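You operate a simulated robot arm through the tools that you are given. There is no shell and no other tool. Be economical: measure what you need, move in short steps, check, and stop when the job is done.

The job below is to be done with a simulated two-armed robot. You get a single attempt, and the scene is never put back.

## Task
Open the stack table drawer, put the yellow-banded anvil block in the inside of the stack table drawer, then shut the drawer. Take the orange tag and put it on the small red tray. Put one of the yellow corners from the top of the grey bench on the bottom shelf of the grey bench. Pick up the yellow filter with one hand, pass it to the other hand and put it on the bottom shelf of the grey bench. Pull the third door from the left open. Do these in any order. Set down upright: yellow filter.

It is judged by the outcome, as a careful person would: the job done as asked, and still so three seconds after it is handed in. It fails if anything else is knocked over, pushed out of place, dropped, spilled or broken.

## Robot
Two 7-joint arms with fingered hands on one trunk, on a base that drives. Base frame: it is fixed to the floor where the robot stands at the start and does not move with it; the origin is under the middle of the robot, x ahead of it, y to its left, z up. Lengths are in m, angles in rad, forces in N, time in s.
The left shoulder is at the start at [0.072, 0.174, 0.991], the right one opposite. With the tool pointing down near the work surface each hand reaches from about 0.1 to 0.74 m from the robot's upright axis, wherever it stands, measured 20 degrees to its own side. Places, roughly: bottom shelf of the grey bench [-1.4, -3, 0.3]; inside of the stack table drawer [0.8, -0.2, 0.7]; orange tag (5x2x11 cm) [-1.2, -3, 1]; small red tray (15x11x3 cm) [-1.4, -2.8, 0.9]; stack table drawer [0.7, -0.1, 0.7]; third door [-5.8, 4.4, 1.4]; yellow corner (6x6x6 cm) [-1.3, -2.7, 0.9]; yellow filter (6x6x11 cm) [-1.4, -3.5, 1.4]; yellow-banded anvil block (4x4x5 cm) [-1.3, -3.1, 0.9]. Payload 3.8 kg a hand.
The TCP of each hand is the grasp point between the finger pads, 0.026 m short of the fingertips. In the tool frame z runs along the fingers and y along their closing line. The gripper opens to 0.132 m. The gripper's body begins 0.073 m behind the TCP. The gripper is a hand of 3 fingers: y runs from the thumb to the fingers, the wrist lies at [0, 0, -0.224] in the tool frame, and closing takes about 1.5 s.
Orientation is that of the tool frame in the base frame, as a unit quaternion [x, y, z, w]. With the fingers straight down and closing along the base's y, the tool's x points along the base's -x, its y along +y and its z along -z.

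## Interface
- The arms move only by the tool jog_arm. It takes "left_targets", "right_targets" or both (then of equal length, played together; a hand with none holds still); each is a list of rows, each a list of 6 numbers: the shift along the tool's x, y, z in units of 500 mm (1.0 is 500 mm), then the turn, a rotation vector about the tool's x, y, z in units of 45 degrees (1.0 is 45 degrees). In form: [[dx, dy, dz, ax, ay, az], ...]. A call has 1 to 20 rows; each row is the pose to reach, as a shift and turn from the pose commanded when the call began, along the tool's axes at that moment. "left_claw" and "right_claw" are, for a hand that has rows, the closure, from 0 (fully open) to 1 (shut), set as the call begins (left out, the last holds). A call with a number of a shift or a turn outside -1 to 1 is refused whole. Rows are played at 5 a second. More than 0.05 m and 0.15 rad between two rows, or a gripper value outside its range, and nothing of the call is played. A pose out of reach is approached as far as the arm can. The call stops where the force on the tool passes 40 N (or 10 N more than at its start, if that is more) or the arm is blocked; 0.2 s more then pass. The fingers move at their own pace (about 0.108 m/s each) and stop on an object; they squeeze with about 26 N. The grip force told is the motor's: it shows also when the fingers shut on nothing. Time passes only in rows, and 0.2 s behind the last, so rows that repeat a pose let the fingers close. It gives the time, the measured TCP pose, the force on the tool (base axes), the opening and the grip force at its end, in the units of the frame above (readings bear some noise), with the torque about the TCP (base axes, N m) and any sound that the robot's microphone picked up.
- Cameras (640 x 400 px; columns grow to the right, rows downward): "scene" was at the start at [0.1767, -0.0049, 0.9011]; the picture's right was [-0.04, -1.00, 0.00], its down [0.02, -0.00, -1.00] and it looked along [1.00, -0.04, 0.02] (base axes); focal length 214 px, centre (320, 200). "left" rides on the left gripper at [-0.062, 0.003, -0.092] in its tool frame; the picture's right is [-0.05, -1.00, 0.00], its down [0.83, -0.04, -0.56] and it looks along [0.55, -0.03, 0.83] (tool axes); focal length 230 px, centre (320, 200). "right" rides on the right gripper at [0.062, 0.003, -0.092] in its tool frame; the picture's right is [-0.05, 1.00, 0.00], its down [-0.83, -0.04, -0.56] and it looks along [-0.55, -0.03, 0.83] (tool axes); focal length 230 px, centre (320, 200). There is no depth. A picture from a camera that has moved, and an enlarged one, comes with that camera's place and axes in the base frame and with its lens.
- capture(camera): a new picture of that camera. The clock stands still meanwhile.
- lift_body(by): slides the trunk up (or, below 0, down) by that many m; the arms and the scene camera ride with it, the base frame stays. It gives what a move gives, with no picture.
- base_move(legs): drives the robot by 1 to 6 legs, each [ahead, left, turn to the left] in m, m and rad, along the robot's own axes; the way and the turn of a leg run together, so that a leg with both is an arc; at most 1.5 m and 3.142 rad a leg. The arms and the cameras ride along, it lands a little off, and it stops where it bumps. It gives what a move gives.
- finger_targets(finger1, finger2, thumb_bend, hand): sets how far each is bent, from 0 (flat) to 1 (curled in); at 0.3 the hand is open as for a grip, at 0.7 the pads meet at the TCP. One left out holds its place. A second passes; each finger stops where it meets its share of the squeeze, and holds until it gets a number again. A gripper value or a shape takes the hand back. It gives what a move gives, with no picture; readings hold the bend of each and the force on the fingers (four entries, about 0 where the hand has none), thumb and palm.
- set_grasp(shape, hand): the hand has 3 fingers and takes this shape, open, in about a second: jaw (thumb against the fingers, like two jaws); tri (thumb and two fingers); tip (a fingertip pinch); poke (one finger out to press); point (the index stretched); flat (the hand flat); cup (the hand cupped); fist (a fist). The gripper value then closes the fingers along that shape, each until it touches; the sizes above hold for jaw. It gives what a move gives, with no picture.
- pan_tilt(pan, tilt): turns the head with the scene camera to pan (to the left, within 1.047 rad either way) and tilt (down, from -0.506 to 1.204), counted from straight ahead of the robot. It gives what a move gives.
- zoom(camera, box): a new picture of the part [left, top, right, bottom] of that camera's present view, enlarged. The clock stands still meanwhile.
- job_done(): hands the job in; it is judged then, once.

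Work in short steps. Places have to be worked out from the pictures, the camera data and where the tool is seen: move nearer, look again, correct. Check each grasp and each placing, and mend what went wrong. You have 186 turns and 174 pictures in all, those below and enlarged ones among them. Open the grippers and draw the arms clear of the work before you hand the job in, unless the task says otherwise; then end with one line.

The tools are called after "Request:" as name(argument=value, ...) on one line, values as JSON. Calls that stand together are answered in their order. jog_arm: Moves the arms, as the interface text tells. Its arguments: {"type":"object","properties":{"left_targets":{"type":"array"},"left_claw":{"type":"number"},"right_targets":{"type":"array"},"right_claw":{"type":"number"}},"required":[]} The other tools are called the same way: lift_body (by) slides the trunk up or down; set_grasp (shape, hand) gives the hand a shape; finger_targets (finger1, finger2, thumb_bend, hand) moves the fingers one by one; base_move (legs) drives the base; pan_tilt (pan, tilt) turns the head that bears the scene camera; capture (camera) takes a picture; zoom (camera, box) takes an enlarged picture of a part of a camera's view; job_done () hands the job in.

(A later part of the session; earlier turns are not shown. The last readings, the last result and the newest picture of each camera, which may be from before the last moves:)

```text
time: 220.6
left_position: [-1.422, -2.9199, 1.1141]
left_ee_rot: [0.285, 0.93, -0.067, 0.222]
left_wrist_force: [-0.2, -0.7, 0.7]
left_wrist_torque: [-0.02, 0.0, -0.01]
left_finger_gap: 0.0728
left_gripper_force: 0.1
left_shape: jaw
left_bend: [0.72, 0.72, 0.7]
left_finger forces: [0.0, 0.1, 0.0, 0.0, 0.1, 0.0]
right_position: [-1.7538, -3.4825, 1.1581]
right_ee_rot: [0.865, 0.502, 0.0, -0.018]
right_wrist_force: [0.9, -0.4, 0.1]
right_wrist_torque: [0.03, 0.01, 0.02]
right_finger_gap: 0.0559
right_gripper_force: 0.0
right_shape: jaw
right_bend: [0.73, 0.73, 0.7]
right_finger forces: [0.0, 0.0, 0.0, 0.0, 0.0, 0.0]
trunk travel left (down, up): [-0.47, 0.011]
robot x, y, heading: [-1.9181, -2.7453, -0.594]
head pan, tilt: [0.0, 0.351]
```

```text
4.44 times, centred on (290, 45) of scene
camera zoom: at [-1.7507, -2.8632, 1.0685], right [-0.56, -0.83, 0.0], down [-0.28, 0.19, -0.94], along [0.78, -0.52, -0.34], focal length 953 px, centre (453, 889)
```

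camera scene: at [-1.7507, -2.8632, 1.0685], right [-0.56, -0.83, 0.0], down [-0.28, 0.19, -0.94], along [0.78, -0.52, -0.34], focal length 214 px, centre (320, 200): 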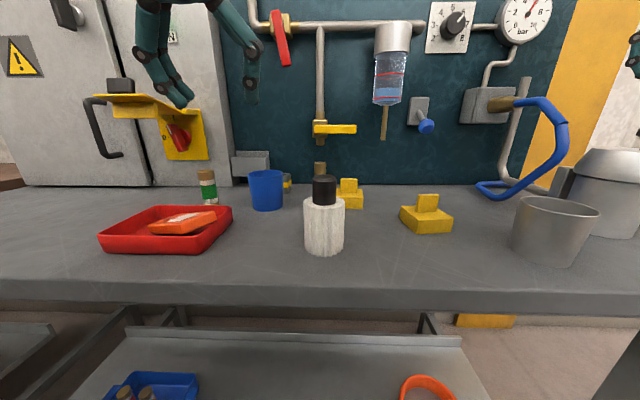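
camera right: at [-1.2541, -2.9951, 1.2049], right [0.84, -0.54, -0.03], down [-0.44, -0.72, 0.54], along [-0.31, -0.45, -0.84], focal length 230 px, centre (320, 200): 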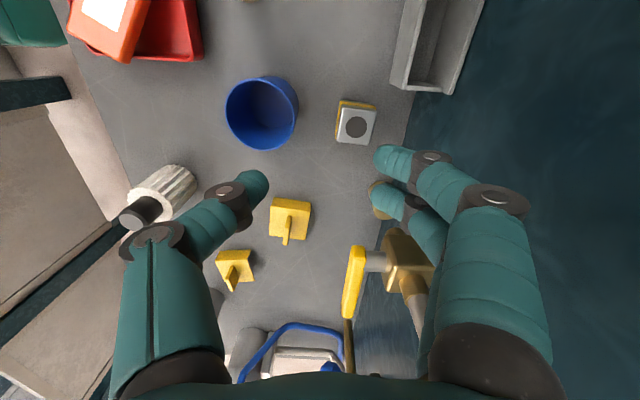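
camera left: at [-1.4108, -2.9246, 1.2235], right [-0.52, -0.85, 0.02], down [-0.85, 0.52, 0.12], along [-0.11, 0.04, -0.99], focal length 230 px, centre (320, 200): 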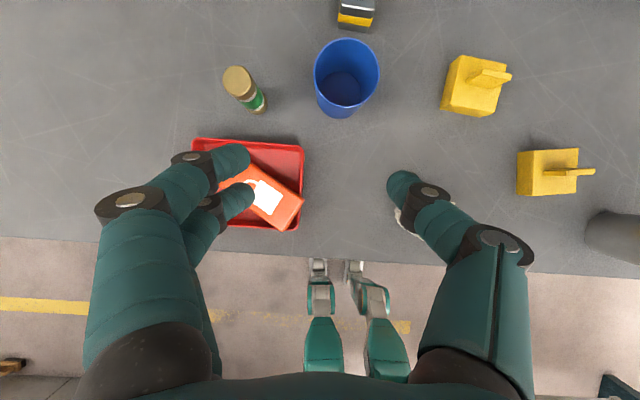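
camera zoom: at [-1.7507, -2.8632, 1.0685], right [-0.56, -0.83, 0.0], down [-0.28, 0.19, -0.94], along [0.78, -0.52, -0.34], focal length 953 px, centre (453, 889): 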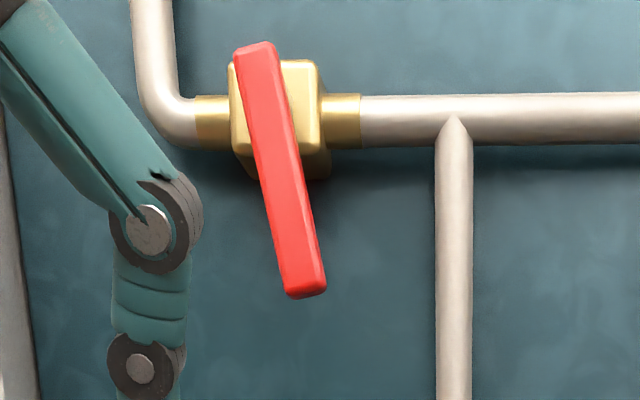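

I did rotate the red lever (from horizontal to nearly down), so I'll put it back: use the left hand, closed and pointing forward, as a probe to push it back up to horizontal. First orient the left hand.

Request:
jog_arm(left_targets=[[-0.014, 0, -0.027, 0, -0.167, 0], [-0.027, 0, -0.053, 0, -0.333, 0], [-0.041, 0, -0.08, 0, -0.5, 0], [-0.055, 0, -0.107, 0, -0.667, 0], [-0.068, 0, -0.133, 0, -0.833, 0], [-0.082, 0, -0.16, 0, -1.0, 0]], left_claw=1.0)

Request:
jog_arm(left_targets=[[0, 0, 0, 0, -0.133, 0], [0, 0, 0, 0, -0.267, 0], [0, 0, 0, 0, -0.4, 0]])

Request:
capture(camera="left")

Request:
capture(camera="scene")

```text
time: 222.0
left_position: [-1.4245, -2.9167, 1.2042]
left_ee_rot: [0.237, 0.774, -0.172, 0.562]
left_wrist_force: [-0.6, 1.1, -0.1]
left_wrist_torque: [0.02, 0.0, 0.0]
left_finger_gap: 0.0
left_gripper_force: 26.0
left_shape: jaw
left_bend: [0.64, 0.64, 0.67]
left_finger forces: [0.0, 0.1, 0.1, 0.1, 0.0, 0.0]
right_position: [-1.7535, -3.4818, 1.1605]
right_ee_rot: [0.865, 0.502, -0.001, -0.017]
right_wrist_force: [-0.5, 0.2, -0.5]
right_wrist_torque: [-0.03, 0.04, -0.01]
right_finger_gap: 0.0557
right_gripper_force: 0.1
right_shape: jaw
right_bend: [0.73, 0.73, 0.7]
right_finger forces: [0.0, 0.0, 0.1, 0.0, 0.1, 0.0]
trunk travel left (down, up): [-0.47, 0.011]
robot x, y, heading: [-1.918, -2.7491, -0.597]
head pan, tilt: [0.0, 0.351]
```

```text
time: 222.8
left_position: [-1.4216, -2.9147, 1.2053]
left_ee_rot: [0.219, 0.711, -0.197, 0.639]
left_wrist_force: [-0.5, -0.8, -0.1]
left_wrist_torque: [-0.01, -0.01, -0.01]
left_finger_gap: 0.0
left_gripper_force: 26.0
left_shape: jaw
left_bend: [0.64, 0.64, 0.67]
left_finger forces: [0.0, 0.0, 0.1, 0.1, 0.0, 0.0]
left hand out of reach, approached as far as the arm can: row 3
right_position: [-1.7527, -3.4819, 1.1604]
right_ee_rot: [0.865, 0.502, -0.001, -0.017]
right_wrist_force: [0.8, 0.2, -0.5]
right_wrist_torque: [-0.02, 0.01, 0.01]
right_finger_gap: 0.056
right_gripper_force: 0.0
right_shape: jaw
right_bend: [0.73, 0.73, 0.7]
right_finger forces: [0.1, 0.0, 0.0, 0.0, 0.1, 0.0]
trunk travel left (down, up): [-0.47, 0.011]
robot x, y, heading: [-1.9191, -2.7502, -0.591]
head pan, tilt: [0.0, 0.351]
```

```text
44 pictures are left
camera left: at [-1.4911, -2.8646, 1.2757], right [-0.56, -0.83, 0.05], down [-0.55, 0.32, -0.77], along [0.62, -0.46, -0.64], focal length 230 px, centre (320, 200)
```

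left: 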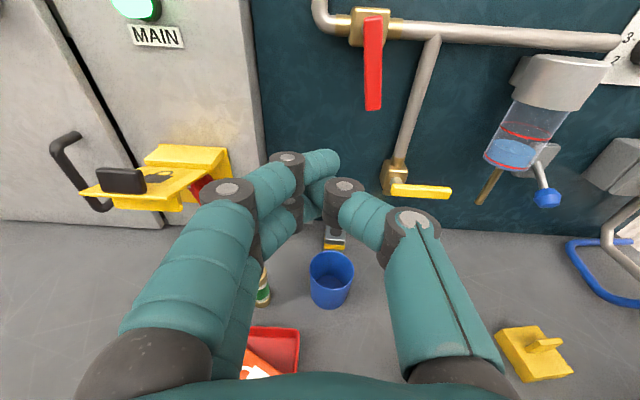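

```text
43 pictures are left
camera scene: at [-1.7506, -2.8619, 1.0687], right [-0.56, -0.83, 0.0], down [-0.29, 0.19, -0.94], along [0.78, -0.52, -0.34], focal length 214 px, centre (320, 200)
```

scene: 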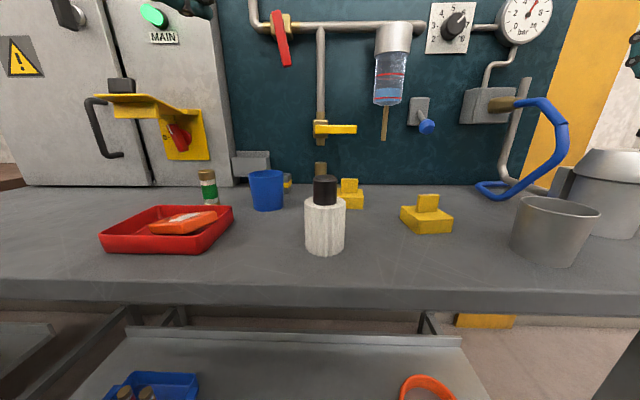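

Lever bottom at (f 0.669, l -3.279, z 1.182), pivot at (l -3.264, z 1.26). Advance the closed left fingertips to the left of the lever.

Request:
jog_arm(left_targets=[[-0.009, 0, 0.082, 0, 0, 0], [-0.017, 0, 0.163, 0, 0, 0], [-0.026, 0, 0.245, 0, 0, 0], [-0.034, 0, 0.326, 0, 0, 0], [-0.043, 0, 0.408, 0, 0, 0]])

Request:
capture(camera="left")

Request:
zoom(camera="scene", box=[200, 0, 360, 120])

```text
time: 224.0
left_position: [-1.2517, -3.0319, 1.2035]
left_ee_rot: [0.218, 0.711, -0.196, 0.639]
left_wrist_force: [0.3, -0.5, -0.5]
left_wrist_torque: [-0.01, -0.01, -0.04]
left_finger_gap: 0.0
left_gripper_force: 25.9
left_shape: jaw
left_bend: [0.64, 0.64, 0.67]
left_finger forces: [0.0, 0.1, 0.0, 0.0, 0.1, 0.1]
right_position: [-1.7528, -3.4817, 1.1602]
right_ee_rot: [0.865, 0.502, -0.002, -0.018]
right_wrist_force: [0.5, 0.0, 0.4]
right_wrist_torque: [0.02, 0.0, 0.0]
right_finger_gap: 0.0557
right_gripper_force: 0.1
right_shape: jaw
right_bend: [0.73, 0.73, 0.7]
right_finger forces: [0.0, 0.0, 0.0, 0.0, 0.0, 0.0]
trunk travel left (down, up): [-0.47, 0.011]
robot x, y, heading: [-1.9182, -2.7504, -0.594]
head pan, tilt: [0.0, 0.351]
```

```text
42 pictures are left
camera left: at [-1.3196, -2.9816, 1.2749], right [-0.56, -0.83, 0.05], down [-0.55, 0.32, -0.77], along [0.62, -0.45, -0.64], focal length 230 px, centre (320, 200)
```

left: 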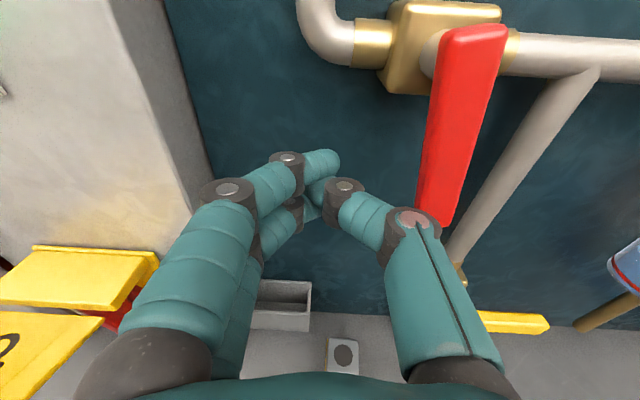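

```text
3.33 times, centred on (280, 60) of scene
camera zoom: at [-1.7503, -2.8625, 1.0685], right [-0.56, -0.83, 0.0], down [-0.29, 0.19, -0.94], along [0.78, -0.52, -0.34], focal length 715 px, centre (453, 667)
```

zoom: 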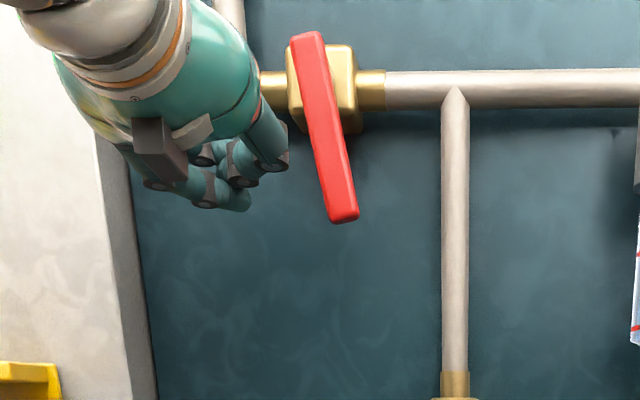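

Fingertips are left of the lever at the right depth. Sweep right to begin pushing the lever up.

Request:
jog_arm(left_targets=[[0, 0, 0.012, 0, 0, 0], [0.007, -0.07, 0.012, 0, 0, 0], [0.015, -0.103, 0.012, 0, 0, 0], [0.016, -0.132, 0.012, 0, 0, 0], [0.008, -0.162, 0.012, 0, 0, 0]])

Request:
zoom(camera="scene", box=[200, 0, 360, 120])

Request:
capture(camera="left")

```text
time: 225.2
left_position: [-1.2945, -3.1021, 1.201]
left_ee_rot: [0.218, 0.711, -0.195, 0.639]
left_wrist_force: [0.2, 0.3, 0.0]
left_wrist_torque: [-0.02, 0.01, 0.0]
left_finger_gap: 0.0
left_gripper_force: 26.5
left_shape: jaw
left_bend: [0.65, 0.65, 0.67]
left_finger forces: [0.1, 0.1, 0.0, 0.1, 0.1, 0.0]
right_position: [-1.7548, -3.4829, 1.1597]
right_ee_rot: [0.865, 0.502, -0.001, -0.017]
right_wrist_force: [-0.1, 0.0, -1.3]
right_wrist_torque: [0.0, 0.02, 0.0]
right_finger_gap: 0.0557
right_gripper_force: 0.0
right_shape: jaw
right_bend: [0.73, 0.73, 0.7]
right_finger forces: [0.0, 0.0, 0.0, 0.0, 0.0, 0.0]
trunk travel left (down, up): [-0.47, 0.011]
robot x, y, heading: [-1.9186, -2.7498, -0.597]
head pan, tilt: [0.0, 0.351]
```

```text
3.33 times, centred on (280, 60) of scene
camera zoom: at [-1.7509, -2.8623, 1.0687], right [-0.56, -0.83, 0.0], down [-0.28, 0.19, -0.94], along [0.78, -0.52, -0.34], focal length 715 px, centre (453, 667)
```

zoom: 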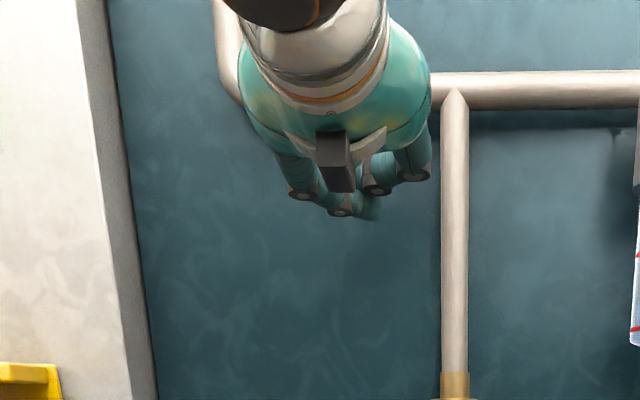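

```text
39 pictures are left
camera left: at [-1.3623, -3.0519, 1.2718], right [-0.56, -0.83, 0.05], down [-0.55, 0.32, -0.77], along [0.62, -0.45, -0.64], focal length 230 px, centre (320, 200)
```

left: 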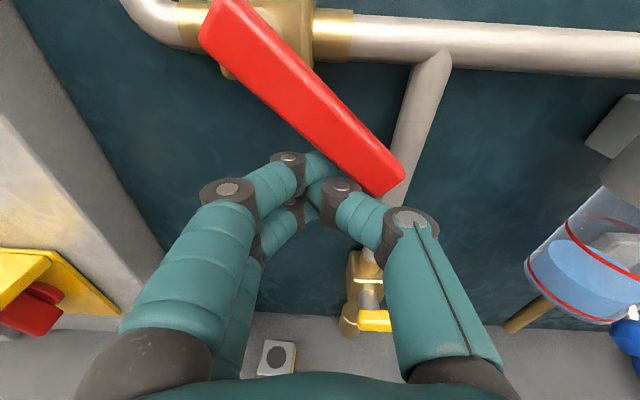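

The lever is following (now about -40°). Continue the arc up.

Request:
jog_arm(left_targets=[[-0.016, -0.02, 0, 0, 0, 0], [-0.04, -0.035, 0, 0, 0, 0], [-0.06, -0.045, 0, 0, 0, 0]])

Request:
capture(camera="left")

```text
time: 226.0
left_position: [-1.3039, -3.1212, 1.2315]
left_ee_rot: [0.218, 0.71, -0.196, 0.64]
left_wrist_force: [-0.4, -0.3, -0.7]
left_wrist_torque: [-0.05, 0.01, -0.03]
left_finger_gap: 0.0
left_gripper_force: 26.0
left_shape: jaw
left_bend: [0.65, 0.65, 0.67]
left_finger forces: [0.3, 0.0, 0.0, 0.0, 0.1, 0.1]
right_position: [-1.7535, -3.4814, 1.1601]
right_ee_rot: [0.865, 0.501, -0.001, -0.017]
right_wrist_force: [-0.5, 0.6, 0.6]
right_wrist_torque: [0.02, 0.0, 0.0]
right_finger_gap: 0.0558
right_gripper_force: 0.1
right_shape: jaw
right_bend: [0.73, 0.73, 0.7]
right_finger forces: [0.0, 0.0, 0.0, 0.0, 0.1, 0.0]
trunk travel left (down, up): [-0.47, 0.011]
robot x, y, heading: [-1.9168, -2.7494, -0.593]
head pan, tilt: [0.0, 0.351]
```

```text
38 pictures are left
camera left: at [-1.3724, -3.0707, 1.3018], right [-0.56, -0.83, 0.05], down [-0.55, 0.32, -0.77], along [0.62, -0.46, -0.64], focal length 230 px, centre (320, 200)
```

left: 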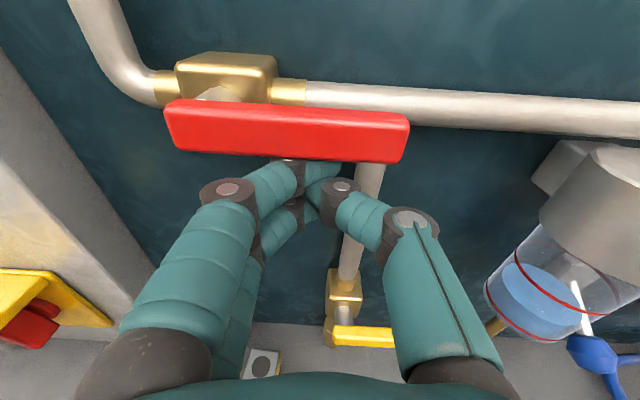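

The lever is parallel to the pipe again, as originally. Drop the probe slightly and retract.

Request:
jog_arm(left_targets=[[0.03, 0, 0, 0, 0, 0], [0.05, 0, -0.08, 0, 0, 0], [0.04, 0, -0.16, 0, 0, 0], [0.02, 0.02, -0.24, 0, 0, 0], [0.01, 0.06, -0.32, 0, 0, 0]])

Request:
zoom(camera="scene", box=[200, 0, 440, 180])

```text
time: 227.2
left_position: [-1.4216, -3.0049, 1.241]
left_ee_rot: [0.218, 0.71, -0.196, 0.64]
left_wrist_force: [0.0, -0.5, 0.3]
left_wrist_torque: [0.01, -0.03, 0.0]
left_finger_gap: 0.0003
left_gripper_force: 26.5
left_shape: jaw
left_bend: [0.65, 0.65, 0.67]
left_finger forces: [0.1, 0.1, 0.0, 0.0, 0.0, 0.1]
right_position: [-1.7539, -3.481, 1.1608]
right_ee_rot: [0.865, 0.502, -0.001, -0.017]
right_wrist_force: [-0.4, 0.3, 0.3]
right_wrist_torque: [-0.03, 0.01, 0.0]
right_finger_gap: 0.0558
right_gripper_force: 0.1
right_shape: jaw
right_bend: [0.73, 0.73, 0.7]
right_finger forces: [0.0, 0.0, 0.0, 0.0, 0.0, 0.0]
trunk travel left (down, up): [-0.47, 0.011]
robot x, y, heading: [-1.9177, -2.7455, -0.592]
head pan, tilt: [0.0, 0.351]
```

```text
2.22 times, centred on (320, 90) of scene
camera zoom: at [-1.751, -2.8611, 1.0689], right [-0.56, -0.83, 0.0], down [-0.28, 0.19, -0.94], along [0.78, -0.53, -0.34], focal length 477 px, centre (320, 444)
```

zoom: 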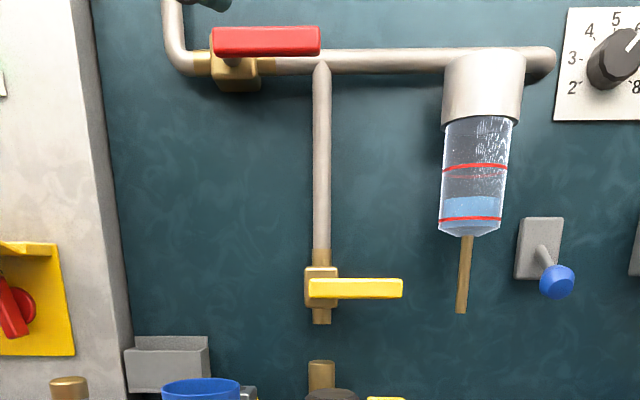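

Lever restored. Now pitch the left hand back to a 25° lean above the anvil block, opening to ~6 cm.

Request:
jog_arm(left_targets=[[0.033, 0.011, 0.01, 0, 0.167, 0], [0.065, 0.023, 0.02, 0, 0.333, 0], [0.098, 0.034, 0.03, 0, 0.5, 0], [0.13, 0.045, 0.04, 0, 0.667, 0], [0.163, 0.057, 0.05, 0, 0.833, 0], [0.195, 0.068, 0.06, 0, 1.0, 0]], left_claw=0.53)

Request:
jog_arm(left_targets=[[0, 0, 0.08, 0, 0.1, 0], [0, 0, 0.16, 0, 0.2, 0], [0, 0, 0.24, 0, 0.31, 0]])

Request:
capture(camera="left")

```text
time: 228.6
left_position: [-1.3832, -2.9894, 1.1418]
left_ee_rot: [0.277, 0.902, -0.097, 0.317]
left_wrist_force: [0.7, -0.1, -0.3]
left_wrist_torque: [0.02, -0.02, -0.01]
left_finger_gap: 0.0618
left_gripper_force: 0.0
left_shape: jaw
left_bend: [0.73, 0.73, 0.7]
left_finger forces: [0.0, 0.1, 0.1, 0.1, 0.0, 0.0]
right_position: [-1.7527, -3.4823, 1.1589]
right_ee_rot: [0.865, 0.502, -0.001, -0.018]
right_wrist_force: [0.4, 0.2, 0.1]
right_wrist_torque: [0.0, 0.0, 0.03]
right_finger_gap: 0.0559
right_gripper_force: 0.0
right_shape: jaw
right_bend: [0.73, 0.73, 0.7]
right_finger forces: [0.0, 0.1, 0.1, 0.0, 0.1, 0.0]
trunk travel left (down, up): [-0.47, 0.011]
robot x, y, heading: [-1.9186, -2.7451, -0.597]
head pan, tilt: [0.0, 0.351]
```

```text
time: 229.4
left_position: [-1.3189, -3.0344, 1.0469]
left_ee_rot: [0.287, 0.933, -0.063, 0.206]
left_wrist_force: [0.0, 0.1, 0.2]
left_wrist_torque: [0.04, 0.0, -0.03]
left_finger_gap: 0.0615
left_gripper_force: 0.1
left_shape: jaw
left_bend: [0.73, 0.73, 0.7]
left_finger forces: [0.1, 0.1, 0.0, 0.0, 0.0, 0.0]
right_position: [-1.7521, -3.4829, 1.1593]
right_ee_rot: [0.865, 0.502, -0.001, -0.018]
right_wrist_force: [-0.2, -0.2, 0.0]
right_wrist_torque: [0.0, -0.01, 0.0]
right_finger_gap: 0.0558
right_gripper_force: 0.1
right_shape: jaw
right_bend: [0.73, 0.73, 0.7]
right_finger forces: [0.0, 0.1, 0.1, 0.0, 0.0, 0.0]
trunk travel left (down, up): [-0.47, 0.011]
robot x, y, heading: [-1.9175, -2.7475, -0.59]
head pan, tilt: [0.0, 0.351]
```

```text
36 pictures are left
camera left: at [-1.3041, -3.0408, 1.1572], right [-0.52, -0.85, 0.02], down [-0.84, 0.52, 0.15], along [-0.14, 0.06, -0.99], focal length 230 px, centre (320, 200)
```

left: 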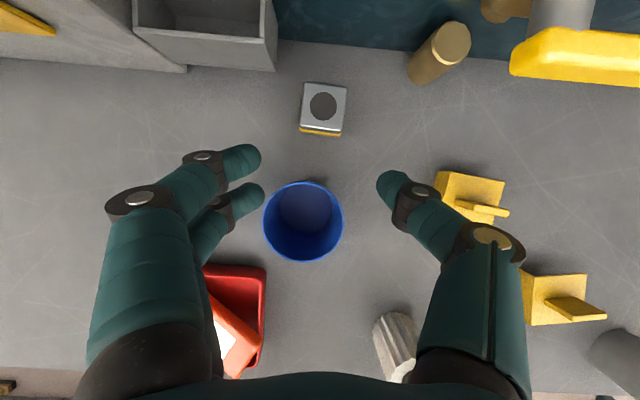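

Clear view: block centred between fingers, holder clear. Advance along the tool axis to the block.

Request:
jog_arm(left_targets=[[-0.003, -0.003, 0.07, 0, 0, 0], [-0.006, -0.003, 0.14, 0, 0, 0], [-0.011, -0.003, 0.2, 0, 0, 0], [-0.011, -0.003, 0.243, 0, 0, 0]])

Request:
capture(camera="left")

```text
time: 230.4
left_position: [-1.2773, -3.0631, 0.9381]
left_ee_rot: [0.286, 0.933, -0.062, 0.207]
left_wrist_force: [0.5, -0.2, -0.2]
left_wrist_torque: [0.01, 0.0, 0.0]
left_finger_gap: 0.0618
left_gripper_force: 0.1
left_shape: jaw
left_bend: [0.73, 0.73, 0.7]
left_finger forces: [0.1, 0.1, 0.0, 0.0, 0.0, 0.0]
right_position: [-1.7527, -3.4834, 1.1586]
right_ee_rot: [0.865, 0.502, -0.001, -0.018]
right_wrist_force: [0.5, -0.2, -0.2]
right_wrist_torque: [-0.02, -0.02, 0.02]
right_finger_gap: 0.0561
right_gripper_force: 0.0
right_shape: jaw
right_bend: [0.73, 0.73, 0.7]
right_finger forces: [0.1, 0.0, 0.0, 0.1, 0.1, 0.1]
trunk travel left (down, up): [-0.47, 0.011]
robot x, y, heading: [-1.9207, -2.7461, -0.589]
head pan, tilt: [0.0, 0.351]
```

```text
35 pictures are left
camera left: at [-1.2601, -3.0699, 1.0482], right [-0.52, -0.85, 0.02], down [-0.84, 0.52, 0.15], along [-0.14, 0.06, -0.99], focal length 230 px, centre (320, 200)
```

left: 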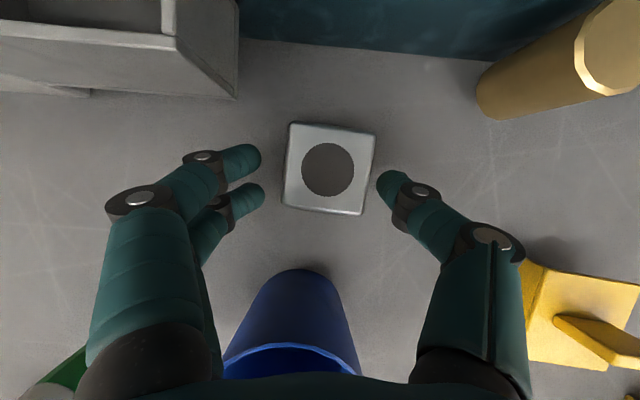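

Block is between the pads. Close.

Request:
jog_arm(left_targets=[[0, 0, 0, 0, 0, 0], [0, 0, 0, 0, 0, 0], [0, 0, 0, 0, 0, 0], [0, 0, 0, 0, 0, 0], [0, 0, 0, 0, 0, 0]], left_claw=1.0)

Request:
jog_arm(left_targets=[[-0.025, 0, -0.055, 0, 0, 0], [-0.05, 0, -0.11, 0, 0, 0], [-0.06, 0, -0.17, 0, 0, 0], [-0.06, 0, -0.24, 0, 0, 0], [-0.04, 0, -0.32, 0, 0, 0], [0.0, 0, -0.38, 0, 0, 0]])

Request:
capture(camera="left")

Request:
capture(camera="scene")

```text
time: 231.6
left_position: [-1.2756, -3.0626, 0.939]
left_ee_rot: [0.286, 0.933, -0.064, 0.206]
left_wrist_force: [-0.8, -0.1, -0.4]
left_wrist_torque: [0.02, 0.0, -0.03]
left_finger_gap: 0.0341
left_gripper_force: 25.9
left_shape: jaw
left_bend: [0.73, 0.73, 0.7]
left_finger forces: [11.5, 11.8, 0.1, 0.1, 23.6, 0.1]
right_position: [-1.753, -3.481, 1.1594]
right_ee_rot: [0.865, 0.502, -0.002, -0.019]
right_wrist_force: [-0.2, 0.3, -0.4]
right_wrist_torque: [-0.02, -0.03, 0.0]
right_finger_gap: 0.0559
right_gripper_force: 0.1
right_shape: jaw
right_bend: [0.73, 0.73, 0.7]
right_finger forces: [0.0, 0.0, 0.1, 0.0, 0.0, 0.0]
trunk travel left (down, up): [-0.47, 0.011]
robot x, y, heading: [-1.9171, -2.7501, -0.593]
head pan, tilt: [0.0, 0.351]
```

```text
time: 233.0
left_position: [-1.3421, -3.0197, 1.1158]
left_ee_rot: [0.286, 0.933, -0.063, 0.206]
left_wrist_force: [-1.0, -0.3, -4.2]
left_wrist_torque: [0.0, 0.02, -0.01]
left_finger_gap: 0.0344
left_gripper_force: 26.1
left_shape: jaw
left_bend: [0.73, 0.73, 0.7]
left_finger forces: [11.5, 11.8, 0.1, 0.0, 23.4, 0.0]
right_position: [-1.7536, -3.4805, 1.1598]
right_ee_rot: [0.865, 0.502, -0.001, -0.017]
right_wrist_force: [0.0, -0.6, -0.5]
right_wrist_torque: [-0.01, -0.05, 0.0]
right_finger_gap: 0.0562
right_gripper_force: 0.0
right_shape: jaw
right_bend: [0.73, 0.73, 0.7]
right_finger forces: [0.0, 0.0, 0.0, 0.0, 0.0, 0.0]
trunk travel left (down, up): [-0.47, 0.011]
robot x, y, heading: [-1.9224, -2.7456, -0.593]
head pan, tilt: [0.0, 0.351]
```

```text
34 pictures are left
camera left: at [-1.3256, -3.0254, 1.2241], right [-0.52, -0.85, 0.02], down [-0.84, 0.52, 0.15], along [-0.14, 0.06, -0.99], focal length 230 px, centre (320, 200)
```

left: 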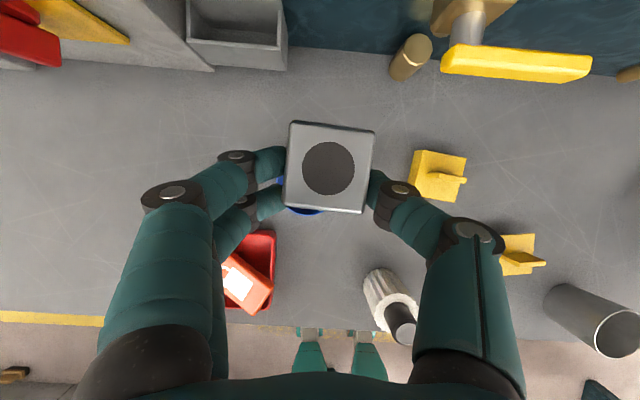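

```text
33 pictures are left
camera scene: at [-1.7509, -2.8616, 1.0689], right [-0.56, -0.83, 0.0], down [-0.28, 0.19, -0.94], along [0.78, -0.53, -0.34], focal length 214 px, centre (320, 200)
```

scene: 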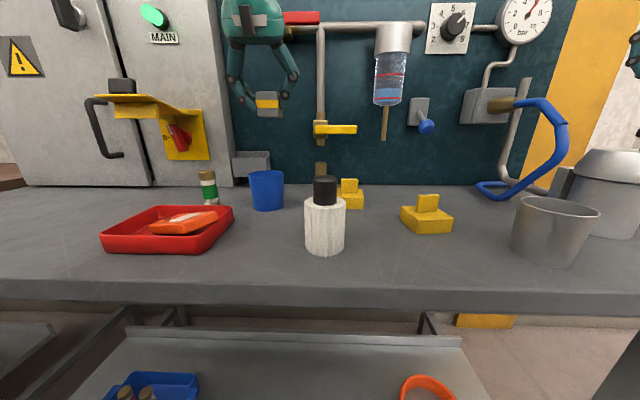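

Block firmly held. Retract the left hand toward the body and un-yaw/tuck the right hand for the drive back to the drawer.

Request:
jog_arm(left_targets=[[0.067, 0.02, -0.03, 0, 0, 0], [0.133, 0.06, -0.06, 0, 0, 0], [0.2, 0.1, -0.09, 0, 0, 0], [0.267, 0.14, -0.12, 0, 0, 0], [0.333, 0.19, -0.15, 0, 0, 0], [0.4, 0.24, -0.183, 0, 0, 0]], right_targets=[[0, 0, 0, 0, 0, -0.167], [0, 0, 0, 0, 0, -0.333], [0, 0, 0, 0, 0, -0.5], [0, 0, 0, 0, 0, -0.667], [0, 0, 0, 0, 0, -0.833], [0, 0, 0, 0, 0, -1.0]])

Request:
jog_arm(right_targets=[[0, 0, 0, 0, 0, -0.167], [0, 0, 0, 0, 0, -0.333], [0, 0, 0, 0, 0, -0.5], [0, 0, 0, 0, 0, -0.667], [0, 0, 0, 0, 0, -0.833], [0, 0, 0, 0, 0, -1.0]])

Request:
jog_arm(right_targets=[[0.08, 0, 0, 0, 0, 0], [0.16, 0, 0, 0, 0, 0], [0.24, 0.02, 0, 0, 0, 0], [0.32, 0.04, 0, 0, 0, 0], [0.4, 0.06, 0, 0, 0, 0], [0.48, 0.08, 0, 0, 0, 0]])

```text
time: 234.4
left_position: [-1.46, -2.7945, 1.1082]
left_ee_rot: [0.287, 0.933, -0.063, 0.206]
left_wrist_force: [0.2, 0.2, -2.8]
left_wrist_torque: [0.03, 0.04, 0.0]
left_finger_gap: 0.0344
left_gripper_force: 25.9
left_shape: jaw
left_bend: [0.73, 0.73, 0.7]
left_finger forces: [11.6, 11.9, 0.1, 0.0, 23.5, 0.0]
right_position: [-1.7535, -3.4814, 1.1616]
right_ee_rot: [0.606, 0.795, 0.005, -0.016]
right_wrist_force: [0.5, 0.3, 1.2]
right_wrist_torque: [-0.01, -0.01, 0.0]
right_finger_gap: 0.0556
right_gripper_force: 0.1
right_shape: jaw
right_bend: [0.73, 0.73, 0.7]
right_finger forces: [0.0, 0.0, 0.0, 0.0, 0.0, 0.0]
trunk travel left (down, up): [-0.47, 0.011]
robot x, y, heading: [-1.916, -2.7469, -0.593]
head pan, tilt: [0.0, 0.351]
```

```text
time: 235.8
left_position: [-1.4592, -2.7975, 1.1097]
left_ee_rot: [0.286, 0.934, -0.064, 0.206]
left_wrist_force: [0.4, -0.4, -4.2]
left_wrist_torque: [0.03, 0.08, -0.03]
left_finger_gap: 0.0344
left_gripper_force: 26.2
left_shape: jaw
left_bend: [0.73, 0.73, 0.7]
left_finger forces: [11.5, 11.8, 0.1, 0.0, 23.4, 0.0]
right_position: [-1.7527, -3.4828, 1.1593]
right_ee_rot: [0.255, 0.967, 0.011, -0.014]
right_wrist_force: [-0.2, -0.5, -1.1]
right_wrist_torque: [0.03, 0.0, 0.01]
right_finger_gap: 0.0561
right_gripper_force: 0.0
right_shape: jaw
right_bend: [0.73, 0.73, 0.7]
right_finger forces: [0.0, 0.0, 0.0, 0.0, 0.0, 0.0]
trunk travel left (down, up): [-0.47, 0.011]
robot x, y, heading: [-1.9205, -2.7499, -0.596]
head pan, tilt: [0.0, 0.351]
```

```text
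time: 237.2
left_position: [-1.4603, -2.7962, 1.1096]
left_ee_rot: [0.286, 0.934, -0.063, 0.206]
left_wrist_force: [-0.2, 0.9, -3.8]
left_wrist_torque: [0.03, 0.05, 0.01]
left_finger_gap: 0.0342
left_gripper_force: 26.2
left_shape: jaw
left_bend: [0.73, 0.73, 0.7]
left_finger forces: [11.5, 11.8, 0.1, 0.0, 23.4, 0.0]
right_position: [-1.8567, -3.5076, 1.2001]
right_ee_rot: [0.257, 0.966, 0.012, -0.014]
right_wrist_force: [-0.7, -0.3, -0.6]
right_wrist_torque: [-0.02, -0.02, 0.0]
right_finger_gap: 0.0559
right_gripper_force: 0.1
right_shape: jaw
right_bend: [0.73, 0.73, 0.7]
right_finger forces: [0.0, 0.0, 0.0, 0.1, 0.1, 0.0]
right hand out of reach, approached as far as the arm can: row 1, 2, 3, 4, 5, 6
trunk travel left (down, up): [-0.47, 0.011]
robot x, y, heading: [-1.9202, -2.7482, -0.588]
head pan, tilt: [0.0, 0.351]
```

Tucked. Back off to the aisle centre and strafe left along the benches toward the drawer.

Request:
base_move(legs=[[-0.16, 0, 0], [0, 1.2, 0], [0, 1.2, 0]])

Request:
capture(camera="scene")

```text
time: 259.5
left_position: [-0.2911, -0.6507, 1.1093]
left_ee_rot: [0.268, 0.939, -0.059, 0.207]
left_wrist_force: [-0.3, -0.4, -3.5]
left_wrist_torque: [0.06, 0.04, 0.03]
left_finger_gap: 0.0342
left_gripper_force: 26.0
left_shape: jaw
left_bend: [0.73, 0.73, 0.7]
left_finger forces: [11.7, 11.8, 0.0, 0.0, 23.4, 0.1]
right_position: [-0.6568, -1.3768, 1.2004]
right_ee_rot: [0.236, 0.971, 0.012, -0.014]
right_wrist_force: [-0.7, -0.4, -0.6]
right_wrist_torque: [0.01, -0.04, 0.0]
right_finger_gap: 0.0558
right_gripper_force: 0.1
right_shape: jaw
right_bend: [0.73, 0.73, 0.7]
right_finger forces: [0.0, 0.1, 0.0, 0.0, 0.0, 0.0]
trunk travel left (down, up): [-0.47, 0.011]
robot x, y, heading: [-0.7551, -0.6223, -0.55]
head pan, tilt: [0.0, 0.351]
```

```text
32 pictures are left
camera scene: at [-0.5792, -0.7284, 1.0687], right [-0.52, -0.85, 0.0], down [-0.29, 0.18, -0.94], along [0.8, -0.49, -0.34], focal length 214 px, centre (320, 200)
```

scene: 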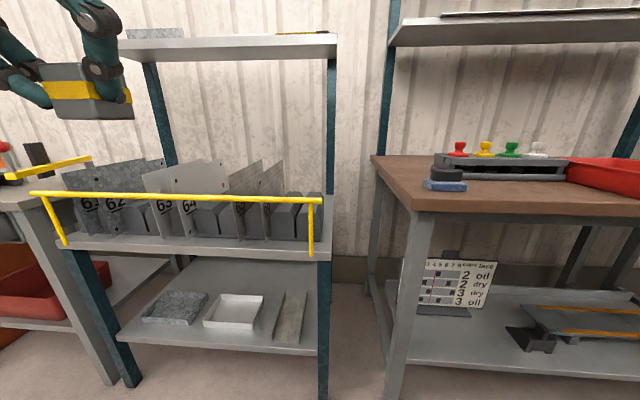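

On track. Straighten heading and strafe the last ~1.0 m.

Request:
base_move(legs=[[0, 0, -0.045], [0, 1.0, 0]])

Request:
pan_tilt(pan=0.2, tilt=0.55)

Request:
capture(camera="scene")

```text
time: 269.0
left_position: [0.2723, 0.1533, 1.1089]
left_ee_rot: [0.291, 0.932, -0.064, 0.205]
left_wrist_force: [0.2, -0.6, -4.6]
left_wrist_torque: [0.04, 0.04, -0.01]
left_finger_gap: 0.0342
left_gripper_force: 26.1
left_shape: jaw
left_bend: [0.73, 0.73, 0.7]
left_finger forces: [11.7, 11.8, 0.0, 0.0, 23.4, 0.0]
right_position: [-0.1297, -0.5531, 1.2013]
right_ee_rot: [0.261, 0.965, 0.013, -0.013]
right_wrist_force: [0.7, 0.1, 0.4]
right_wrist_torque: [0.0, -0.02, 0.0]
right_finger_gap: 0.0559
right_gripper_force: 0.2
right_shape: jaw
right_bend: [0.73, 0.73, 0.7]
right_finger forces: [0.1, 0.0, 0.0, 0.0, 0.0, 0.1]
trunk travel left (down, up): [-0.47, 0.011]
robot x, y, heading: [-0.1868, 0.2076, -0.604]
head pan, tilt: [0.0, 0.351]
```

```text
time: 269.7
left_position: [0.2735, 0.1532, 1.1086]
left_ee_rot: [0.291, 0.932, -0.064, 0.206]
left_wrist_force: [0.1, 0.3, -3.2]
left_wrist_torque: [0.04, 0.07, 0.01]
left_finger_gap: 0.0341
left_gripper_force: 25.5
left_shape: jaw
left_bend: [0.73, 0.73, 0.7]
left_finger forces: [11.8, 11.8, 0.1, 0.0, 23.4, 0.0]
right_position: [-0.1294, -0.5532, 1.2009]
right_ee_rot: [0.261, 0.965, 0.012, -0.014]
right_wrist_force: [0.5, 0.0, -0.8]
right_wrist_torque: [0.01, 0.01, 0.02]
right_finger_gap: 0.0556
right_gripper_force: 0.0
right_shape: jaw
right_bend: [0.73, 0.73, 0.7]
right_finger forces: [0.1, 0.0, 0.1, 0.0, 0.0, 0.1]
trunk travel left (down, up): [-0.47, 0.011]
robot x, y, heading: [-0.1854, 0.2051, -0.595]
head pan, tilt: [0.201, 0.55]
```

```text
31 pictures are left
camera scene: at [-0.0138, 0.1091, 1.0505], right [-0.39, -0.92, 0.0], down [-0.48, 0.2, -0.85], along [0.79, -0.33, -0.52], focal length 214 px, centre (320, 200)
```

scene: 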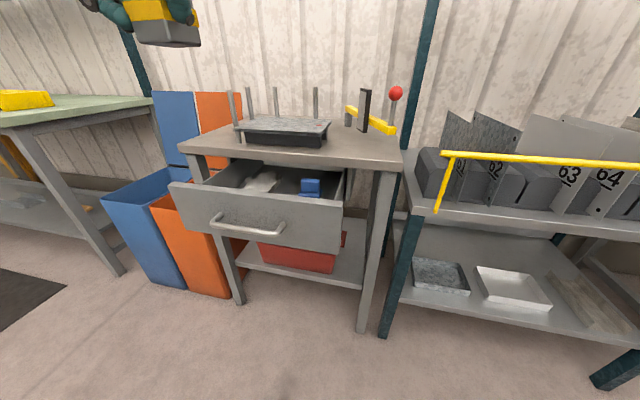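

The drawer is open with a few things inside. Zoom for the free space.

Request:
zoom(camera="scene", box=[160, 110, 400, 260])

```text
2.67 times, centred on (280, 185) of scene
camera zoom: at [-0.0138, 0.1091, 1.0505], right [-0.39, -0.92, 0.0], down [-0.48, 0.2, -0.85], along [0.79, -0.33, -0.52], focal length 572 px, centre (427, 240)
```

zoom: 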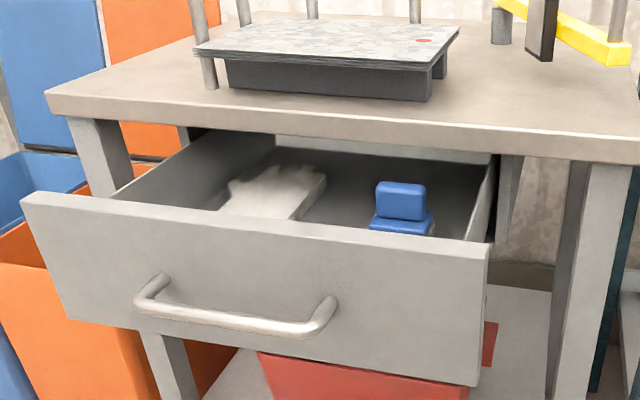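

Free floor at f 0.32–0.45 between front panel and table edge. Move the block over it (f≈0.37, l≈0.30).

Request:
jog_arm(left_targets=[[-0.053, 0.007, 0.068, 0, 0, 0], [-0.106, 0.013, 0.136, 0, 0, 0], [-0.159, 0.02, 0.204, 0, 0, 0], [-0.211, 0.027, 0.272, 0, 0, 0], [-0.264, 0.033, 0.34, 0, 0, 0], [-0.317, 0.04, 0.408, 0, 0, 0]])

Request:
capture(camera="left")

```text
time: 271.1
left_position: [0.474, 0.0402, 0.9913]
left_ee_rot: [0.29, 0.932, -0.063, 0.206]
left_wrist_force: [0.7, -0.3, -3.3]
left_wrist_torque: [0.02, 0.03, 0.04]
left_finger_gap: 0.0341
left_gripper_force: 26.2
left_shape: jaw
left_bend: [0.73, 0.73, 0.7]
left_finger forces: [11.4, 11.7, 0.0, 0.0, 23.2, 0.0]
right_position: [-0.1289, -0.554, 1.1999]
right_ee_rot: [0.26, 0.966, 0.013, -0.014]
right_wrist_force: [0.0, 0.2, 0.7]
right_wrist_torque: [-0.03, 0.03, 0.0]
right_finger_gap: 0.056
right_gripper_force: 0.0
right_shape: jaw
right_bend: [0.73, 0.73, 0.7]
right_finger forces: [0.0, 0.0, 0.0, 0.1, 0.1, 0.1]
trunk travel left (down, up): [-0.47, 0.011]
robot x, y, heading: [-0.1845, 0.2068, -0.599]
head pan, tilt: [0.201, 0.55]
```

```text
29 pictures are left
camera left: at [0.4897, 0.0333, 1.1005], right [-0.53, -0.85, 0.02], down [-0.84, 0.52, 0.15], along [-0.14, 0.06, -0.99], focal length 230 px, centre (320, 200)
```

left: 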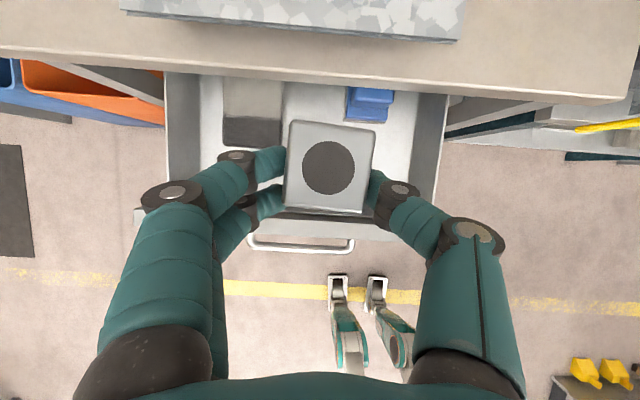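

The landing spot on the drawer floor is free. Lower the block.

Request:
jog_arm(left_targets=[[0.037, 0, 0.08, 0, 0, 0], [0.073, 0, 0.16, 0, 0, 0], [0.11, 0, 0.24, 0, 0, 0], [0.146, 0, 0.32, 0, 0, 0], [0.183, 0, 0.4, 0, 0, 0]])

Request:
zoom(camera="scene", box=[160, 100, 400, 260])

```text
time: 272.3
left_position: [0.4735, 0.0422, 0.7705]
left_ee_rot: [0.29, 0.933, -0.064, 0.206]
left_wrist_force: [0.0, 0.4, -3.4]
left_wrist_torque: [0.07, 0.05, 0.02]
left_finger_gap: 0.0339
left_gripper_force: 25.2
left_shape: jaw
left_bend: [0.73, 0.73, 0.7]
left_finger forces: [11.4, 11.8, 0.0, 0.0, 23.4, 0.0]
right_position: [-0.1289, -0.5534, 1.1995]
right_ee_rot: [0.261, 0.965, 0.012, -0.014]
right_wrist_force: [-0.5, -0.8, -0.6]
right_wrist_torque: [0.02, 0.0, -0.03]
right_finger_gap: 0.0559
right_gripper_force: 0.0
right_shape: jaw
right_bend: [0.73, 0.73, 0.7]
right_finger forces: [0.0, 0.0, 0.0, 0.0, 0.1, 0.1]
trunk travel left (down, up): [-0.47, 0.011]
robot x, y, heading: [-0.1843, 0.2082, -0.605]
head pan, tilt: [0.201, 0.55]
```

```text
2.50 times, centred on (280, 180) of scene
camera zoom: at [-0.0134, 0.1091, 1.0502], right [-0.39, -0.92, 0.0], down [-0.48, 0.2, -0.85], along [0.79, -0.33, -0.52], focal length 536 px, centre (420, 250)
```

zoom: 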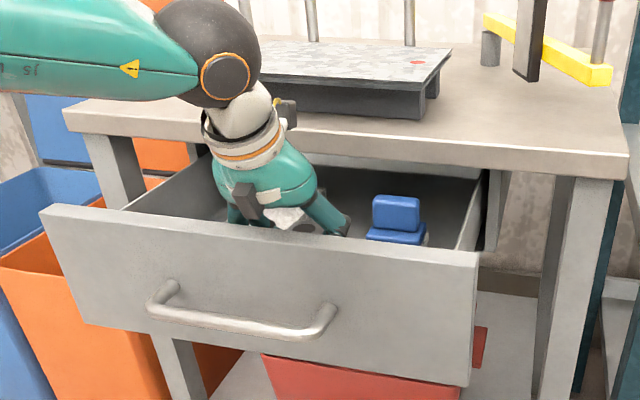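

Still no contact; continue lowering in small steps.

Request:
jog_arm(left_targets=[[0.01, 0, 0.022, 0, 0, 0], [0.02, 0, 0.044, 0, 0, 0], [0.027, 0, 0.058, 0, 0, 0]])

```text
time: 273.1
left_position: [0.4731, 0.0404, 0.7371]
left_ee_rot: [0.291, 0.932, -0.064, 0.205]
left_wrist_force: [-4.0, 3.1, 6.5]
left_wrist_torque: [-0.04, -0.08, -0.02]
left_finger_gap: 0.0343
left_gripper_force: 26.1
left_shape: jaw
left_bend: [0.73, 0.73, 0.7]
left_finger forces: [12.7, 12.8, 0.0, 0.0, 25.5, 0.0]
right_position: [-0.1298, -0.5535, 1.2008]
right_ee_rot: [0.261, 0.965, 0.013, -0.014]
right_wrist_force: [-0.2, -0.3, 0.1]
right_wrist_torque: [0.0, 0.01, 0.0]
right_finger_gap: 0.0558
right_gripper_force: 0.0
right_shape: jaw
right_bend: [0.73, 0.73, 0.7]
right_finger forces: [0.0, 0.0, 0.1, 0.1, 0.0, 0.0]
trunk travel left (down, up): [-0.47, 0.011]
robot x, y, heading: [-0.1898, 0.2075, -0.603]
head pan, tilt: [0.201, 0.55]
```

Contact with the drawer floor (≈10 N change). Open the hand and withdraw upward.

Request:
jog_arm(left_targets=[[0, 0, 0, 0, 0, 0], [0, 0, 0, 0, 0, 0], [0, 0, 0, 0, 0, 0]], left_claw=0.5)

Request:
jog_arm(left_targets=[[-0.037, 0, -0.08, 0, 0, 0], [-0.073, 0, -0.16, 0, 0, 0], [-0.11, 0, -0.24, 0, 0, 0], [-0.146, 0, -0.32, 0, 0, 0], [-0.183, 0, -0.4, 0, 0, 0], [-0.21, 0, -0.46, 0, 0, 0]])

Request:
capture(camera="left")

```text
time: 273.9
left_position: [0.4732, 0.04, 0.7394]
left_ee_rot: [0.291, 0.932, -0.064, 0.206]
left_wrist_force: [0.5, -0.1, -1.2]
left_wrist_torque: [-0.02, -0.01, -0.01]
left_finger_gap: 0.0653
left_gripper_force: 0.1
left_shape: jaw
left_bend: [0.73, 0.73, 0.7]
left_finger forces: [0.1, 0.0, 0.0, 0.1, 0.0, 0.0]
right_position: [-0.1296, -0.5523, 1.2004]
right_ee_rot: [0.26, 0.965, 0.013, -0.014]
right_wrist_force: [0.3, -0.6, 0.6]
right_wrist_torque: [0.02, 0.01, 0.01]
right_finger_gap: 0.056
right_gripper_force: 0.0
right_shape: jaw
right_bend: [0.73, 0.73, 0.7]
right_finger forces: [0.1, 0.0, 0.1, 0.0, 0.1, 0.0]
trunk travel left (down, up): [-0.47, 0.011]
robot x, y, heading: [-0.1891, 0.2044, -0.605]
head pan, tilt: [0.201, 0.55]
```

```text
time: 275.3
left_position: [0.4717, 0.0431, 0.9938]
left_ee_rot: [0.289, 0.933, -0.064, 0.206]
left_wrist_force: [-0.2, -0.1, -1.4]
left_wrist_torque: [-0.02, 0.01, 0.0]
left_finger_gap: 0.0656
left_gripper_force: 0.1
left_shape: jaw
left_bend: [0.73, 0.73, 0.7]
left_finger forces: [0.1, 0.0, 0.0, 0.0, 0.0, 0.0]
right_position: [-0.1306, -0.5528, 1.2018]
right_ee_rot: [0.261, 0.965, 0.012, -0.014]
right_wrist_force: [-0.1, 0.1, 0.6]
right_wrist_torque: [-0.02, 0.05, -0.02]
right_finger_gap: 0.0558
right_gripper_force: 0.0
right_shape: jaw
right_bend: [0.73, 0.73, 0.7]
right_finger forces: [0.0, 0.0, 0.0, 0.0, 0.0, 0.1]
trunk travel left (down, up): [-0.47, 0.011]
robot x, y, heading: [-0.1902, 0.2047, -0.6]
head pan, tilt: [0.201, 0.55]
```

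```text
27 pictures are left
camera left: at [0.4881, 0.035, 1.103], right [-0.53, -0.85, 0.02], down [-0.84, 0.52, 0.15], along [-0.14, 0.06, -0.99], focal length 230 px, centre (320, 200)
```

left: 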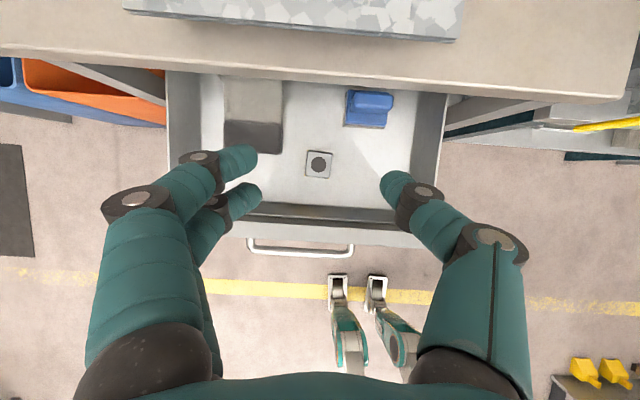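

Block is in the drawer. Back off 0.3 m, close the left hand and bring it level with the handle to push the drawer shut.

Request:
base_move(legs=[[-0.3, 0, 0]])

Request:
jog_arm(left_targets=[[0.017, 0, 0.036, 0, -0.167, 0], [0.033, 0, 0.073, 0, -0.333, 0], [0.05, 0, 0.109, 0, -0.5, 0], [0.067, 0, 0.145, 0, -0.667, 0], [0.083, 0, 0.182, 0, -0.833, 0], [0.1, 0, 0.218, 0, -1.0, 0]], left_claw=1.0)

Request:
jog_arm(left_targets=[[0.074, 0, 0.028, 0, -0.15, 0], [0.147, 0, 0.055, 0, -0.3, 0], [0.221, 0, 0.083, 0, -0.45, 0]])

Request:
capture(camera="left")

```text
time: 277.4
left_position: [0.2224, 0.2129, 0.9926]
left_ee_rot: [0.29, 0.932, -0.064, 0.206]
left_wrist_force: [-0.3, -0.1, -0.5]
left_wrist_torque: [-0.01, 0.0, -0.02]
left_finger_gap: 0.0656
left_gripper_force: 0.1
left_shape: jaw
left_bend: [0.73, 0.73, 0.7]
left_finger forces: [0.0, 0.1, 0.0, 0.0, 0.1, 0.0]
right_position: [-0.3797, -0.3803, 1.2016]
right_ee_rot: [0.26, 0.966, 0.013, -0.013]
right_wrist_force: [-0.2, -0.3, -0.4]
right_wrist_torque: [0.01, 0.0, 0.0]
right_finger_gap: 0.0559
right_gripper_force: 0.2
right_shape: jaw
right_bend: [0.73, 0.73, 0.7]
right_finger forces: [0.0, 0.0, 0.0, 0.0, 0.0, 0.0]
trunk travel left (down, up): [-0.47, 0.011]
robot x, y, heading: [-0.4345, 0.3794, -0.6]
head pan, tilt: [0.201, 0.55]
```

```text
time: 278.8
left_position: [0.2339, 0.2304, 0.907]
left_ee_rot: [0.267, 0.837, -0.152, 0.454]
left_wrist_force: [-0.1, -0.2, -0.6]
left_wrist_torque: [0.01, 0.01, -0.01]
left_finger_gap: 0.0005
left_gripper_force: 25.9
left_shape: jaw
left_bend: [0.64, 0.64, 0.67]
left_finger forces: [0.0, 0.0, 0.0, 0.0, 0.1, 0.1]
left hand out of reach, approached as far as the arm can: row 5, 6
right_position: [-0.3809, -0.3803, 1.199]
right_ee_rot: [0.26, 0.966, 0.013, -0.014]
right_wrist_force: [0.4, 0.1, -0.2]
right_wrist_torque: [0.0, -0.02, -0.02]
right_finger_gap: 0.0555
right_gripper_force: 0.0
right_shape: jaw
right_bend: [0.73, 0.73, 0.7]
right_finger forces: [0.0, 0.0, 0.0, 0.1, 0.0, 0.0]
trunk travel left (down, up): [-0.47, 0.011]
robot x, y, heading: [-0.4358, 0.3786, -0.596]
head pan, tilt: [0.201, 0.55]
```

```text
time: 279.6
left_position: [0.2087, 0.198, 0.8769]
left_ee_rot: [0.316, 0.789, -0.238, 0.47]
left_wrist_force: [0.1, -0.1, -0.1]
left_wrist_torque: [0.0, 0.0, -0.03]
left_finger_gap: 0.0002
left_gripper_force: 25.8
left_shape: jaw
left_bend: [0.64, 0.64, 0.67]
left_finger forces: [0.1, 0.1, 0.0, 0.1, 0.0, 0.0]
left hand out of reach, approached as far as the arm can: row 1, 2, 3
right_position: [-0.3803, -0.3819, 1.2002]
right_ee_rot: [0.26, 0.965, 0.013, -0.015]
right_wrist_force: [0.4, -0.5, -0.9]
right_wrist_torque: [0.02, 0.0, 0.02]
right_finger_gap: 0.0559
right_gripper_force: 0.2
right_shape: jaw
right_bend: [0.73, 0.73, 0.7]
right_finger forces: [0.0, 0.1, 0.0, 0.0, 0.0, 0.0]
trunk travel left (down, up): [-0.47, 0.011]
robot x, y, heading: [-0.4372, 0.3786, -0.606]
head pan, tilt: [0.201, 0.55]
```

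```text
26 pictures are left
camera left: at [0.1785, 0.2454, 0.9731], right [-0.7, -0.7, 0.13], down [-0.66, 0.57, -0.49], along [0.27, -0.43, -0.86], focal length 230 px, centre (320, 200)
```

left: 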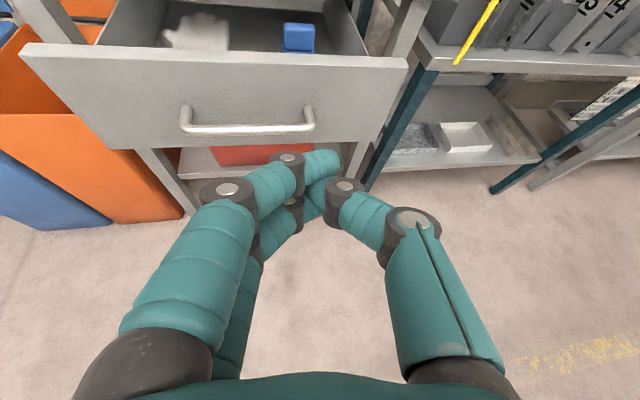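

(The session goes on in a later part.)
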